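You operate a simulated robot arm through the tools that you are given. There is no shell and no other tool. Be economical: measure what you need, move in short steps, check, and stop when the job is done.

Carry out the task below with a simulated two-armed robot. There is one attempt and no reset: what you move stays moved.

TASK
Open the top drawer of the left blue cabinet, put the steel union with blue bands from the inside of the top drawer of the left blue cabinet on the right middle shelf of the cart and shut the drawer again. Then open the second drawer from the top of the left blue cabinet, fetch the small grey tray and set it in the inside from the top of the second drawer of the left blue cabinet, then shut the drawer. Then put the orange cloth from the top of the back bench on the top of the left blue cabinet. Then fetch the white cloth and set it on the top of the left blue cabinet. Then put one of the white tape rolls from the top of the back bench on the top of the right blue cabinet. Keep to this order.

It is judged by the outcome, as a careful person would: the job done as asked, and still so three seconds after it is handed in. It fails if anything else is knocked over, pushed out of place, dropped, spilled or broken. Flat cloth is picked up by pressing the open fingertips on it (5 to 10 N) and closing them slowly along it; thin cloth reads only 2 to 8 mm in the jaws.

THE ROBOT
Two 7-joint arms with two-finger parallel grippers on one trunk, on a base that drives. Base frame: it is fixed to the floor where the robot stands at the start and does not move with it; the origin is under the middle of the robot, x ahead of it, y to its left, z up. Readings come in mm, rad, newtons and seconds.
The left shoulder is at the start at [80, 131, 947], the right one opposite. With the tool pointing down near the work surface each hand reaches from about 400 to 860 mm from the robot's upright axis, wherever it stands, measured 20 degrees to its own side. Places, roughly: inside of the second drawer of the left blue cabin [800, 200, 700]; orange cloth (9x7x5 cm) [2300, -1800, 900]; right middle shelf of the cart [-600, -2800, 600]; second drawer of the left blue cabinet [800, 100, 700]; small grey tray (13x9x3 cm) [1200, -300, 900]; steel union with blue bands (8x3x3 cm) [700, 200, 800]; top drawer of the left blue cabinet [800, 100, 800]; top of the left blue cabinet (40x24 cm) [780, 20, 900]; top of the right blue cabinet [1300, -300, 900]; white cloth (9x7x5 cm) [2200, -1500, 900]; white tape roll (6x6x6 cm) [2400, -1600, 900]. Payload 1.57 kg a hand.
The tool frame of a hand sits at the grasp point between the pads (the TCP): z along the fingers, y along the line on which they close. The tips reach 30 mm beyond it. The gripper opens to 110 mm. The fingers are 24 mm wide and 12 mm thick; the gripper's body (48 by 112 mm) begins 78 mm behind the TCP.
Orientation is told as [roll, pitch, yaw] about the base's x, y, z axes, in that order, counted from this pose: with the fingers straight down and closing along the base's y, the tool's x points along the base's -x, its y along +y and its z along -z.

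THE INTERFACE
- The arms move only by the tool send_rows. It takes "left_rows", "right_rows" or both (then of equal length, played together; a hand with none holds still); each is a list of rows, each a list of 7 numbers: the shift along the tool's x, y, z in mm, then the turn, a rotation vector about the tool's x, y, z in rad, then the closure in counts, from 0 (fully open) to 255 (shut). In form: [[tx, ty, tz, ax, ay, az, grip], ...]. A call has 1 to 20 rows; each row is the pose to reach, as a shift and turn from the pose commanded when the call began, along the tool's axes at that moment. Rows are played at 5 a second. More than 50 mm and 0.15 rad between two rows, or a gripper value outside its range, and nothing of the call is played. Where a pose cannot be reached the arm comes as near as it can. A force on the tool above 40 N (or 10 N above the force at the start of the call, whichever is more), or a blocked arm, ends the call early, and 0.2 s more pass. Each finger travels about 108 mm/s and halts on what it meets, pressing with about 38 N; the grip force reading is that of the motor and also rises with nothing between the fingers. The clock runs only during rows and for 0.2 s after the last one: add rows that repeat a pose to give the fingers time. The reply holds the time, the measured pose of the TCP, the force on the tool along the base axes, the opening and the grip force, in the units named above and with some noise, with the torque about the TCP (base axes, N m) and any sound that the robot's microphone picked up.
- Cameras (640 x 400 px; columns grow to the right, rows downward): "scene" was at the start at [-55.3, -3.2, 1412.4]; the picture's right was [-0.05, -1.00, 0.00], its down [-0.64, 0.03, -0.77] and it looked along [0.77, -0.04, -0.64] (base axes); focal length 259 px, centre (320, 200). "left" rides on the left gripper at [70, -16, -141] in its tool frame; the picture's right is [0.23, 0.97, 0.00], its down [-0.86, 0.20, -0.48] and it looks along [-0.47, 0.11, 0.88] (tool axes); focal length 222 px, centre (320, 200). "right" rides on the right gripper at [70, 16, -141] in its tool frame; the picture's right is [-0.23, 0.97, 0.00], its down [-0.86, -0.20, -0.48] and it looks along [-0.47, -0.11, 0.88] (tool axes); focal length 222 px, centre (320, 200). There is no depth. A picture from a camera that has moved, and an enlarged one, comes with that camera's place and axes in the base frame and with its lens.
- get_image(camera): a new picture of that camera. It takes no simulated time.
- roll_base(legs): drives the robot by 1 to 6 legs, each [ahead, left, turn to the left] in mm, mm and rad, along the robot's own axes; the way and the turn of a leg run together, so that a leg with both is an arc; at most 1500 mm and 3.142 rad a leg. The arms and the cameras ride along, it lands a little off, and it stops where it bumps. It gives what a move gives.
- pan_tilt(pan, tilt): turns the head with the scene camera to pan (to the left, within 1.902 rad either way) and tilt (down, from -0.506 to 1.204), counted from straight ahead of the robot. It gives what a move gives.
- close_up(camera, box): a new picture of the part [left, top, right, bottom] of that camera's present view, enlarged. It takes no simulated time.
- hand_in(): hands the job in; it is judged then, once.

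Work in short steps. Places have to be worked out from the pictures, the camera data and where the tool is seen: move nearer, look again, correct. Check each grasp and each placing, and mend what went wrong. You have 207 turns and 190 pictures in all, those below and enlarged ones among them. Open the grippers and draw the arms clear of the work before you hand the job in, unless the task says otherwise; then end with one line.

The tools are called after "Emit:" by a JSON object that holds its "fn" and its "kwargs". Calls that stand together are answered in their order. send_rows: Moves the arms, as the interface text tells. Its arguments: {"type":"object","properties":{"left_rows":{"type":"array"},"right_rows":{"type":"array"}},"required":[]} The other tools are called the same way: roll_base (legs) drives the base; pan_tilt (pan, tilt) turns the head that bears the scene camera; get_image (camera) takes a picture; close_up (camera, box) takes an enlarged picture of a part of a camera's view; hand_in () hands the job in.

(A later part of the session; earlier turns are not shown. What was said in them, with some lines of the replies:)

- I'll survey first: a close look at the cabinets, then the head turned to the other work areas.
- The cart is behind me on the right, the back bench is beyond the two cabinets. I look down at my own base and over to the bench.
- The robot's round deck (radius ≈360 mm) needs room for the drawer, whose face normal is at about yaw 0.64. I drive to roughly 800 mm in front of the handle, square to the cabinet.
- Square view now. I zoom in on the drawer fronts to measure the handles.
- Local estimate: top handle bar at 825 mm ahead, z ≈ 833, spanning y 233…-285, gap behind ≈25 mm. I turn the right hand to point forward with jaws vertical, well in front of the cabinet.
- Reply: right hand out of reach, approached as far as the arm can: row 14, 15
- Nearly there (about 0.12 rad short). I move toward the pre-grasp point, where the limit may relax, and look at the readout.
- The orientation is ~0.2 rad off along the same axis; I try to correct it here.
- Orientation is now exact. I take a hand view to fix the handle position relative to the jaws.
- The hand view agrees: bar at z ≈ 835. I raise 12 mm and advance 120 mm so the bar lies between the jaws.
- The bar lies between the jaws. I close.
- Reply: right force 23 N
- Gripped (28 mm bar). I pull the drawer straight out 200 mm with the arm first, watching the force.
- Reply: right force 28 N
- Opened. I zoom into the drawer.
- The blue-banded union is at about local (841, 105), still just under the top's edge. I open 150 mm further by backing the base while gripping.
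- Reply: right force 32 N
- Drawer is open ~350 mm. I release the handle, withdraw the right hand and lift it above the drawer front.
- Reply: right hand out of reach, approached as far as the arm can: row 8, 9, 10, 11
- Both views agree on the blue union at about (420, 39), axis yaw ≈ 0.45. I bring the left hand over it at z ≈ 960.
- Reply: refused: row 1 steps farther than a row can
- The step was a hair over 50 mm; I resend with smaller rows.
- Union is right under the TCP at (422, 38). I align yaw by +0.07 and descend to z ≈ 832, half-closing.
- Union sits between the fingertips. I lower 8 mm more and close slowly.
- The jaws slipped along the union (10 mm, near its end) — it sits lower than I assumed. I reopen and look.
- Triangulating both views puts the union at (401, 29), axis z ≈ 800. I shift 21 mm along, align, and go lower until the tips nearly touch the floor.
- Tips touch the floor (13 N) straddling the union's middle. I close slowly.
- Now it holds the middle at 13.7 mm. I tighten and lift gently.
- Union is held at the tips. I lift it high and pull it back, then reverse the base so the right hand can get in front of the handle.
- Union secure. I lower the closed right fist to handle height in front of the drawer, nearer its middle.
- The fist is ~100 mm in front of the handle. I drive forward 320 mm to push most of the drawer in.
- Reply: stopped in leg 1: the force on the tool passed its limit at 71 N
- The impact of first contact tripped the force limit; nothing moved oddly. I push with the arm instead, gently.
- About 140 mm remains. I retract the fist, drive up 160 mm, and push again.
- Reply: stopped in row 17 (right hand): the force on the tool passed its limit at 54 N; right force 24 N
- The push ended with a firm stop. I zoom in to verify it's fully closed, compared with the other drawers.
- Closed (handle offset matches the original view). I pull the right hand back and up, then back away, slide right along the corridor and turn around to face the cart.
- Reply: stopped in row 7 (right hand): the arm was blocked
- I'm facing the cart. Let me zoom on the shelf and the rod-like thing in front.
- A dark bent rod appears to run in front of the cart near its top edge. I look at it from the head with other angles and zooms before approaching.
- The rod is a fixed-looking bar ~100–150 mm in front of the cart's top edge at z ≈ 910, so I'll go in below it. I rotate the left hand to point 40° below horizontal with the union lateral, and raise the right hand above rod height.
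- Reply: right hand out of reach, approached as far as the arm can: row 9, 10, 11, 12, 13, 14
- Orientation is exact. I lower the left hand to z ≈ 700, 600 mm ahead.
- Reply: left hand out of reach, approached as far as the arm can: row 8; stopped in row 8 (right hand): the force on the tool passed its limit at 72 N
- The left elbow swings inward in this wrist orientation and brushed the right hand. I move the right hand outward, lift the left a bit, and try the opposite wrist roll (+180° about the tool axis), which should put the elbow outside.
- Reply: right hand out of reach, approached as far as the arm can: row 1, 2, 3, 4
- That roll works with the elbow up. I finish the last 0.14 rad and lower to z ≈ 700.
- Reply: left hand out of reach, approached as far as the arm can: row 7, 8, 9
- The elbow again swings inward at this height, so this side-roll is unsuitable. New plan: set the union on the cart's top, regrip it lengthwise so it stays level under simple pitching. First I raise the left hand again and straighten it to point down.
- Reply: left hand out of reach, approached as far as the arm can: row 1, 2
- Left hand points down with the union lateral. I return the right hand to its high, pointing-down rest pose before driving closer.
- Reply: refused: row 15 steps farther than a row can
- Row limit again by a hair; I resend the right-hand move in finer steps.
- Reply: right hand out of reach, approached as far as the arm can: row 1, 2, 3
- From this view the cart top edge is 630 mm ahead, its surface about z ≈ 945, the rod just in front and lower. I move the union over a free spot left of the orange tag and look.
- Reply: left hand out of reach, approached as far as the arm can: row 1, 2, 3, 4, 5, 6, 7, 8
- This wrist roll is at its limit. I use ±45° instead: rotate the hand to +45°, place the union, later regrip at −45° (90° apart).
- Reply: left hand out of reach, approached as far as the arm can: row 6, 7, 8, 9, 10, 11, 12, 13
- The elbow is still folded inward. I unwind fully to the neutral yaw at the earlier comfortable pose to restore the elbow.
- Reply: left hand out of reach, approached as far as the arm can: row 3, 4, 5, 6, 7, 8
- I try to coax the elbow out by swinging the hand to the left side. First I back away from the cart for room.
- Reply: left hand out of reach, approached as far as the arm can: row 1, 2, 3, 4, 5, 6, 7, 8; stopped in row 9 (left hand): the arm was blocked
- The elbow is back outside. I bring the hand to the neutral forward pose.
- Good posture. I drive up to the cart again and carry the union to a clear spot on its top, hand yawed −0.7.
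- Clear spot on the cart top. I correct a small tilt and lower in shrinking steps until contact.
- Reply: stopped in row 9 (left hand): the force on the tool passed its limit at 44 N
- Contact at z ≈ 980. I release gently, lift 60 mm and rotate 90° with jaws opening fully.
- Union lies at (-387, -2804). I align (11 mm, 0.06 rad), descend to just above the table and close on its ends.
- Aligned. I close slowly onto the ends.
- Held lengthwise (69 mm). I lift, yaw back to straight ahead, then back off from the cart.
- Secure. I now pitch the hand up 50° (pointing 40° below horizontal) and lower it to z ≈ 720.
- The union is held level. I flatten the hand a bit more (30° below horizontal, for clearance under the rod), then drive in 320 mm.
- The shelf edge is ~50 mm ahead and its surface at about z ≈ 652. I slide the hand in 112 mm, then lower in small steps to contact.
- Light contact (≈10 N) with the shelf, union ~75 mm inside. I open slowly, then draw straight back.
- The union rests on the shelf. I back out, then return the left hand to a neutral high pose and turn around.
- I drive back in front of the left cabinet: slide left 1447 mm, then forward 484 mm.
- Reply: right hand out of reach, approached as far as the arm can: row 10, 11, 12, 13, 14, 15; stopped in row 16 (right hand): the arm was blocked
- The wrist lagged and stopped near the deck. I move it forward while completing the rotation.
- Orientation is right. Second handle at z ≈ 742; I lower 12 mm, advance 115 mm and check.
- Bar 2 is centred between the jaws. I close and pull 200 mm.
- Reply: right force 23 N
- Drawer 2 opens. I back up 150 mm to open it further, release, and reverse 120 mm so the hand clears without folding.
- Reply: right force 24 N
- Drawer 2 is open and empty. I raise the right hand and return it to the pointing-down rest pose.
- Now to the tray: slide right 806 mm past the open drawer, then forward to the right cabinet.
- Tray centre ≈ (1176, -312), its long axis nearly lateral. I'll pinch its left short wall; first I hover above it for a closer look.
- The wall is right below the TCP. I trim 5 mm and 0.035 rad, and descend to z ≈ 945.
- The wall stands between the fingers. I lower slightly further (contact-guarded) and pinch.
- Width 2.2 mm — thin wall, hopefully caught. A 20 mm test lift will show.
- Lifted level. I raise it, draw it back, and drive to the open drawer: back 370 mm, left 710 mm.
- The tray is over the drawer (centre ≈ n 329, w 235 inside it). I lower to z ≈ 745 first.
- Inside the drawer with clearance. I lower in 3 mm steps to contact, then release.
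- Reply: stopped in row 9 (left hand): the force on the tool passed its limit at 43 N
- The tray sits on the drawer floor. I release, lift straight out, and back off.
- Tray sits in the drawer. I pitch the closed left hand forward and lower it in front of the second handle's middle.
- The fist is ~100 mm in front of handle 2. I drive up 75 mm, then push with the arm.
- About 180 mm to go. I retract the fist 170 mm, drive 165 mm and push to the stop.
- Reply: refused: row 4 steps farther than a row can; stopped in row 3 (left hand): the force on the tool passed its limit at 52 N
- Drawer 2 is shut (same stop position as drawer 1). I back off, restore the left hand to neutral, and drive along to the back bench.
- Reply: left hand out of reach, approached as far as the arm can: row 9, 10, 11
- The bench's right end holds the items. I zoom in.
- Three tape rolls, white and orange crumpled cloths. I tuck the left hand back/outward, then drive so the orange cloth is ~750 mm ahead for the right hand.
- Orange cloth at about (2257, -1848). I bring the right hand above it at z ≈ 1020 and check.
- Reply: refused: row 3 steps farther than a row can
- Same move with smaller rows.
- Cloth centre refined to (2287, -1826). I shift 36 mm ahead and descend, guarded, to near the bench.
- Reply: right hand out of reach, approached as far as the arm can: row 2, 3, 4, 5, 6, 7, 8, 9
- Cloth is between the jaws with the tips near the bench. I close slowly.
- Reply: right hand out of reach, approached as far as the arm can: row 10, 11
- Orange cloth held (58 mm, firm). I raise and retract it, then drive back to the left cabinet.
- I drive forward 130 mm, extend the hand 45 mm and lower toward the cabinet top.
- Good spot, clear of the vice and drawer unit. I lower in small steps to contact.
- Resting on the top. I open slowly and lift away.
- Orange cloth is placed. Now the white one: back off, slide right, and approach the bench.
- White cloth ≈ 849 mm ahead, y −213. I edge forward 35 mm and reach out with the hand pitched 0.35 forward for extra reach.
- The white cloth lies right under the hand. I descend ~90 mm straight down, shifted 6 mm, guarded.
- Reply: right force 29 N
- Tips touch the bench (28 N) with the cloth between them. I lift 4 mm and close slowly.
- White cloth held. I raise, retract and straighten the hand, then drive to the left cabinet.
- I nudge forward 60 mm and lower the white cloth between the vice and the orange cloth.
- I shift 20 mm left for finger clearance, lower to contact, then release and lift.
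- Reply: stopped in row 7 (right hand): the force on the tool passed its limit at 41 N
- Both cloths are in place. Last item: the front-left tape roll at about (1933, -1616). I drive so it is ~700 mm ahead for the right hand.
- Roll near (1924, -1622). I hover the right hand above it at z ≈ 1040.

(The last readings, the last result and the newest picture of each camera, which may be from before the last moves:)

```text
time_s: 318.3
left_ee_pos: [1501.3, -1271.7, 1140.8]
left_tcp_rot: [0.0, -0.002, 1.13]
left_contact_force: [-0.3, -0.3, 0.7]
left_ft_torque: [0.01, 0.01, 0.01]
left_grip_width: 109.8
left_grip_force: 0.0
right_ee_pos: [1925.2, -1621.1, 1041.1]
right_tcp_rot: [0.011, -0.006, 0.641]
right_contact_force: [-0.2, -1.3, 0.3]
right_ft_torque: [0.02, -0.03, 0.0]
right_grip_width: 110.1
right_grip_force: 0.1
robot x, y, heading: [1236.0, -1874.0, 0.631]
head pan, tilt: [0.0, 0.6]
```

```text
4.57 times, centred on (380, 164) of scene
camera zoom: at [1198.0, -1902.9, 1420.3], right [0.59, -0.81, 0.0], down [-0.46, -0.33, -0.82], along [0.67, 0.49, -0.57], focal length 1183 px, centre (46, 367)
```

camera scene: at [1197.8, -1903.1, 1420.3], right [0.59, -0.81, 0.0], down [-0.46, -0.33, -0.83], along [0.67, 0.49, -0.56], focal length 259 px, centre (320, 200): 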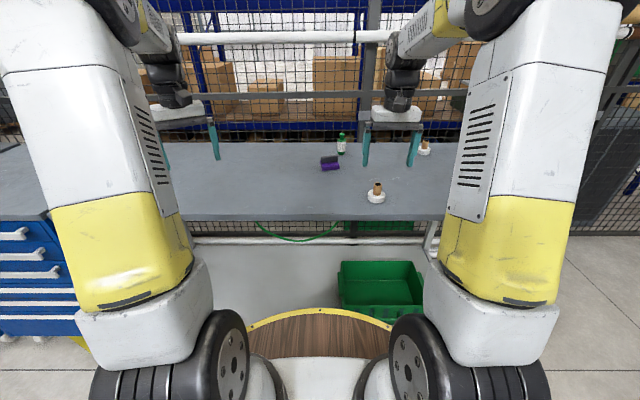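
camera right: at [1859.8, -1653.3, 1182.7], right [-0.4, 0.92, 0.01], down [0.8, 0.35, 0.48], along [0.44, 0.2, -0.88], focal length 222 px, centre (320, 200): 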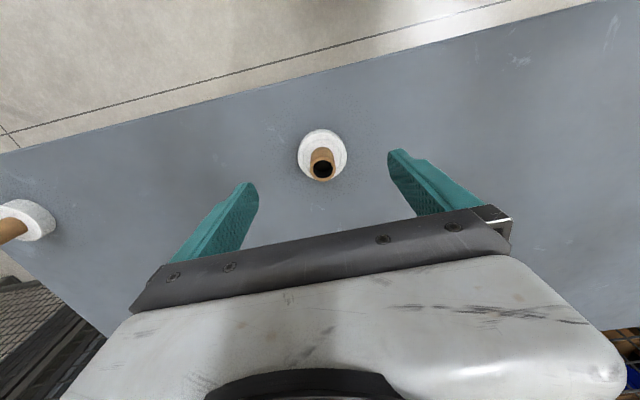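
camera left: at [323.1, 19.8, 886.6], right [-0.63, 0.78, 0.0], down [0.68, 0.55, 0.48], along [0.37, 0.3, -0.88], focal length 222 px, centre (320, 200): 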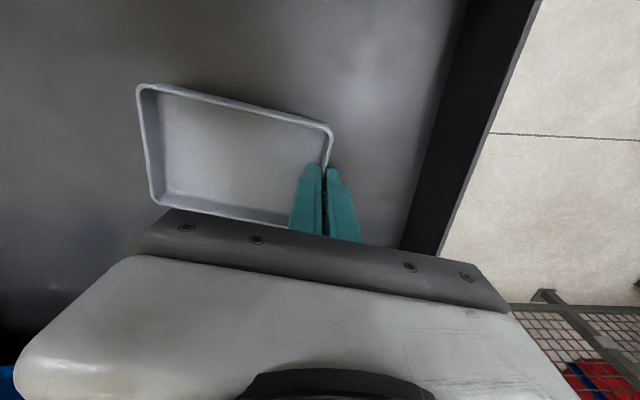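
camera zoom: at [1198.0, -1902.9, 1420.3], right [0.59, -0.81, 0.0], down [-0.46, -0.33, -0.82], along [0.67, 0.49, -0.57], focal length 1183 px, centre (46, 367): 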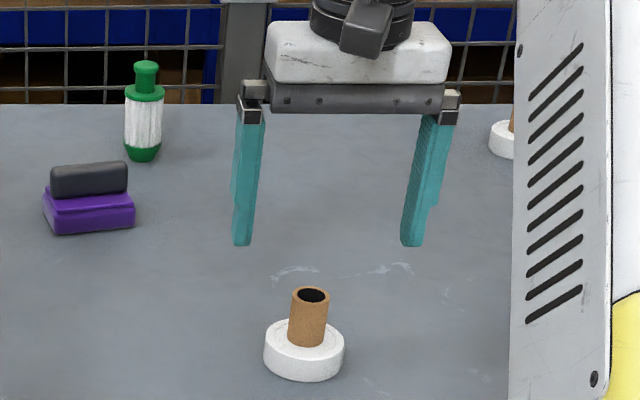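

Roll centre (1933.5, -1617). I trim 9 mm and descend around it.

Emit:
{"fn": "send_rows", "kwargs": {"right_rows": [[-9, -2, 20, 0, 0, 0, 0], [-9, -2, 50, 0, 0, 0, 0], [-9, -2, 80, 0, 0, 0, 0], [-9, -2, 95, 0, 0, 0, 0], [-9, -2, 101, 0, 0, 0, 0], [-9, -2, 101, 0, 0, 0, 0]]}}

Emit:
{"fn": "get_image", "kwargs": {"camera": "right"}}

```text
time_s: 319.7
left_ee_pos: [1500.6, -1271.7, 1139.7]
left_tcp_rot: [0.0, -0.002, 1.131]
left_contact_force: [-0.8, -0.3, 0.1]
left_ft_torque: [0.02, -0.01, 0.02]
left_grip_width: 110.2
left_grip_force: 0.0
right_ee_pos: [1934.4, -1617.8, 939.3]
right_tcp_rot: [0.01, -0.004, 0.641]
right_contact_force: [0.1, -0.1, 0.3]
right_ft_torque: [0.0, -0.03, -0.01]
right_grip_width: 110.0
right_grip_force: 0.0
robot x, y, heading: [1241.7, -1873.4, 0.629]
head pan, tilt: [0.0, 0.6]
```

```text
46 pictures are left
camera right: at [1868.2, -1648.7, 1081.7], right [-0.4, 0.92, 0.01], down [0.81, 0.35, 0.48], along [0.44, 0.2, -0.88], focal length 222 px, centre (320, 200)
```

right: 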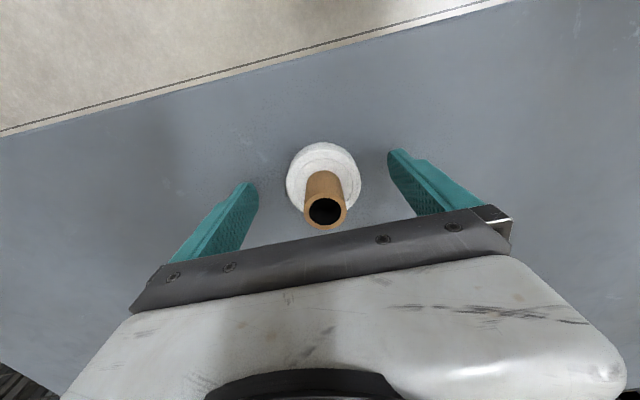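

Roll centred between the fingers. I close slowly, then lift.

Emit:
{"fn": "send_rows", "kwargs": {"right_rows": [[0, 0, 2, 0, 0, 0, 40], [0, 0, 2, 0, 0, 0, 70], [0, 0, 2, 0, 0, 0, 95], [0, 0, 2, 0, 0, 0, 115], [0, 0, 2, 0, 0, 0, 150], [0, 0, 2, 0, 0, 0, 200], [0, 0, 2, 0, 0, 0, 255], [0, 0, 2, 0, 0, 0, 255], [0, 0, -15, 0, 0, 0, 255], [0, 0, -45, 0, 0, 0, 255]]}}

Emit:
{"fn": "get_image", "kwargs": {"camera": "right"}}

Emit:
{"fn": "close_up", "kwargs": {"camera": "scene", "box": [310, 120, 450, 207]}}

```text
time_s: 321.9
left_ee_pos: [1501.0, -1271.2, 1139.9]
left_tcp_rot: [0.002, -0.002, 1.129]
left_contact_force: [0.3, -0.1, -0.5]
left_ft_torque: [0.01, 0.03, -0.01]
left_grip_width: 109.9
left_grip_force: 0.0
right_ee_pos: [1933.3, -1616.3, 985.5]
right_tcp_rot: [0.009, -0.005, 0.641]
right_contact_force: [-0.3, 0.4, -0.2]
right_ft_torque: [-0.01, 0.0, 0.01]
right_grip_width: 58.2
right_grip_force: 38.3
robot x, y, heading: [1238.5, -1876.0, 0.632]
head pan, tilt: [0.0, 0.6]
```

```text
45 pictures are left
camera right: at [1867.6, -1648.5, 1127.1], right [-0.4, 0.92, 0.01], down [0.81, 0.35, 0.48], along [0.44, 0.2, -0.88], focal length 222 px, centre (320, 200)
```

right: 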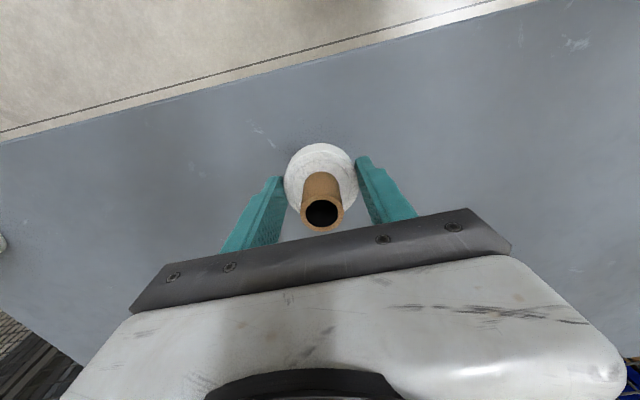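

```text
4.57 times, centred on (380, 164) of scene
camera zoom: at [1198.2, -1902.8, 1420.3], right [0.59, -0.81, 0.0], down [-0.46, -0.33, -0.82], along [0.67, 0.49, -0.57], focal length 1183 px, centre (46, 367)
```

zoom: 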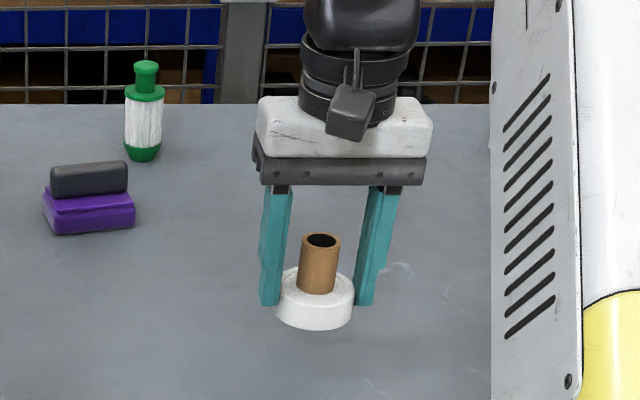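

Held. I raise it to z ≈ 1100 and drive to the right cabinet: left 1490 mm, forward 140 mm.

Emit:
{"fn": "send_rows", "kwargs": {"right_rows": [[0, 0, -40, 0, 0, 0, 255], [0, 0, -80, 0, 0, 0, 255], [0, 0, -115, 0, 0, 0, 255]]}}

Emit:
{"fn": "roll_base", "kwargs": {"legs": [[0, 745, 0], [0, 745, 0.005], [130, 0, 0]]}}

Emit:
{"fn": "get_image", "kwargs": {"camera": "scene"}}

Emit:
{"fn": "get_image", "kwargs": {"camera": "right"}}

```text
time_s: 322.7
left_ee_pos: [1499.9, -1271.7, 1138.9]
left_tcp_rot: [0.002, -0.002, 1.131]
left_contact_force: [-0.6, 1.0, -0.3]
left_ft_torque: [0.01, 0.0, -0.01]
left_grip_width: 110.1
left_grip_force: 0.1
right_ee_pos: [1931.8, -1617.9, 1100.4]
right_tcp_rot: [0.008, -0.003, 0.64]
right_contact_force: [-0.7, -0.2, -0.3]
right_ft_torque: [-0.02, 0.04, -0.03]
right_grip_width: 58.3
right_grip_force: 37.0
robot x, y, heading: [1244.6, -1872.9, 0.626]
head pan, tilt: [0.0, 0.6]
```

```text
time_s: 331.3
left_ee_pos: [722.5, -0.3, 1139.4]
left_tcp_rot: [-0.001, -0.004, 1.134]
left_contact_force: [0.5, -0.6, 0.1]
left_ft_torque: [0.01, 0.01, -0.02]
left_grip_width: 109.9
left_grip_force: 0.1
right_ee_pos: [1156.5, -344.1, 1100.3]
right_tcp_rot: [0.007, -0.006, 0.646]
right_contact_force: [-0.2, -0.5, 0.0]
right_ft_torque: [0.01, 0.01, 0.0]
right_grip_width: 57.6
right_grip_force: 37.7
robot x, y, heading: [465.8, -604.1, 0.641]
head pan, tilt: [0.0, 0.6]
```

```text
43 pictures are left
camera scene: at [424.0, -633.2, 1420.3], right [0.6, -0.8, 0.0], down [-0.45, -0.34, -0.83], along [0.66, 0.49, -0.57], focal length 259 px, centre (320, 200)
```

scene: 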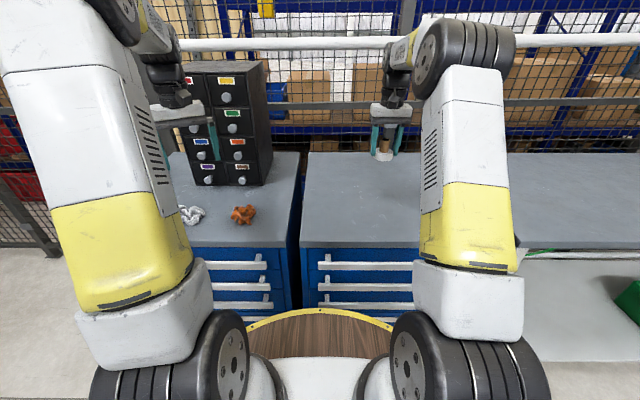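

```text
42 pictures are left
camera right: at [1092.1, -376.1, 1241.8], right [-0.41, 0.91, 0.01], down [0.8, 0.35, 0.48], along [0.44, 0.2, -0.88], focal length 222 px, centre (320, 200)
```

right: 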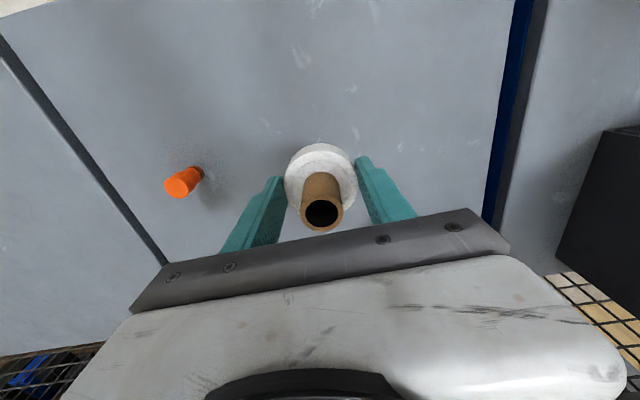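

Clear spot; the cup is 220 mm away. I lower to contact in steps.

Emit:
{"fn": "send_rows", "kwargs": {"right_rows": [[0, 0, 40, 0, 0, 0, 255], [0, 0, 80, 0, 0, 0, 255], [0, 0, 115, 0, 0, 0, 255], [0, 0, 140, 0, 0, 0, 255], [0, 0, 152, 0, 0, 0, 255], [0, 0, 157, 0, 0, 0, 255], [0, 0, 160, 0, 0, 0, 255], [0, 0, 163, 0, 0, 0, 255], [0, 0, 166, 0, 0, 0, 255], [0, 0, 169, 0, 0, 0, 255]]}}

Emit:
{"fn": "close_up", "kwargs": {"camera": "scene", "box": [310, 120, 450, 207]}}

```text
time_s: 333.5
left_ee_pos: [722.3, -0.2, 1140.1]
left_tcp_rot: [0.002, -0.003, 1.136]
left_contact_force: [-0.1, -0.1, -0.6]
left_ft_torque: [0.02, 0.0, 0.01]
left_grip_width: 110.0
left_grip_force: 0.0
right_ee_pos: [1157.0, -341.4, 935.2]
right_tcp_rot: [0.007, -0.014, 0.646]
right_contact_force: [-2.5, -4.2, 37.0]
right_ft_torque: [-0.13, -0.17, -0.19]
right_grip_width: 58.3
right_grip_force: 37.6
robot x, y, heading: [465.5, -604.4, 0.64]
head pan, tilt: [0.0, 0.6]
```

```text
4.57 times, centred on (380, 164) of scene
camera zoom: at [422.7, -633.8, 1420.3], right [0.6, -0.8, 0.0], down [-0.45, -0.34, -0.83], along [0.66, 0.49, -0.56], focal length 1183 px, centre (46, 367)
```

zoom: 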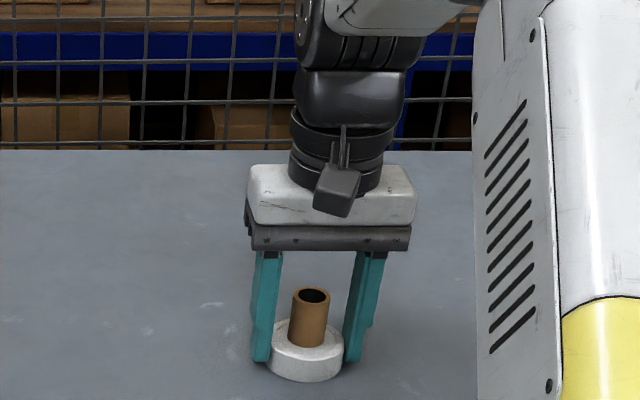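

Firmly on the surface (37 N). I ease up slightly, open, and lift straight out.

Emit:
{"fn": "send_rows", "kwargs": {"right_rows": [[0, 0, -4, 0, 0, 0, 255], [0, 0, -4, 0, 0, 0, 110], [0, 0, -4, 0, 0, 0, 80], [0, 0, -4, 0, 0, 0, 30], [0, 0, -4, 0, 0, 0, 0], [0, 0, -4, 0, 0, 0, 0], [0, 0, -30, 0, 0, 0, 0], [0, 0, -70, 0, 0, 0, 0], [0, 0, -110, 0, 0, 0, 0], [0, 0, -150, 0, 0, 0, 0], [0, 0, -190, 0, 0, 0, 0]]}}

Emit:
{"fn": "roll_base", "kwargs": {"legs": [[-500, 0, 0]]}}

Emit:
{"fn": "get_image", "kwargs": {"camera": "scene"}}

Emit:
{"fn": "close_up", "kwargs": {"camera": "scene", "box": [190, 90, 450, 252]}}

```text
time_s: 335.9
left_ee_pos: [724.1, -0.2, 1138.9]
left_tcp_rot: [0.002, 0.0, 1.136]
left_contact_force: [-0.1, -0.8, 0.0]
left_ft_torque: [0.0, -0.01, 0.0]
left_grip_width: 110.2
left_grip_force: 0.0
right_ee_pos: [1156.8, -345.3, 1120.8]
right_tcp_rot: [0.009, -0.004, 0.645]
right_contact_force: [0.4, -0.3, -0.2]
right_ft_torque: [0.02, 0.0, -0.02]
right_grip_width: 110.2
right_grip_force: 0.1
robot x, y, heading: [465.5, -604.4, 0.632]
head pan, tilt: [0.0, 0.6]
```

```text
time_s: 338.8
left_ee_pos: [322.3, -295.0, 1140.1]
left_tcp_rot: [-0.001, -0.002, 1.136]
left_contact_force: [0.5, 0.1, 0.1]
left_ft_torque: [-0.04, 0.02, 0.01]
left_grip_width: 110.0
left_grip_force: 0.0
right_ee_pos: [757.1, -639.7, 1121.2]
right_tcp_rot: [0.009, -0.007, 0.648]
right_contact_force: [0.2, -0.9, 0.2]
right_ft_torque: [0.02, -0.01, 0.0]
right_grip_width: 110.2
right_grip_force: 0.0
robot x, y, heading: [68.0, -897.9, 0.638]
head pan, tilt: [0.0, 0.6]
```

```text
40 pictures are left
camera scene: at [24.7, -929.8, 1420.3], right [0.6, -0.8, 0.0], down [-0.45, -0.34, -0.82], along [0.66, 0.49, -0.57], focal length 259 px, centre (320, 200)
```

scene: 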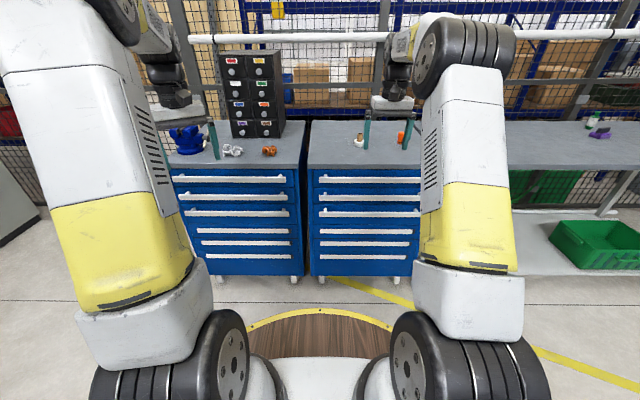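

```text
2.46 times, centred on (320, 171) of scene
camera zoom: at [24.7, -929.8, 1420.3], right [0.6, -0.8, 0.0], down [-0.45, -0.34, -0.82], along [0.66, 0.49, -0.57], focal length 637 px, centre (320, 271)
```

zoom: 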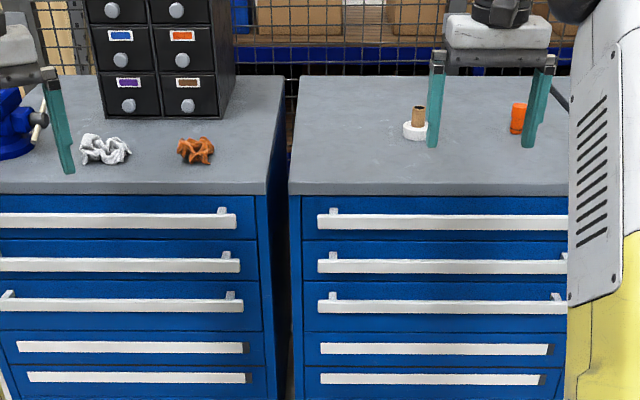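

Everything matches: both drawers sit flush like the neighbouring cabinet's, both cloths are on the left cabinet, the tape roll is on the right one, and both grippers are open and clear. I hand in.

Emit:
{"fn": "hand_in", "kwargs": {}}

```text
The job is handed in.
```

All five steps were carried out in the order you gave, and the job is handed in. One thing to know: I put the union on the half of the cart's middle shelf nearest your listed coordinates. That half is on the left when you face the cart.
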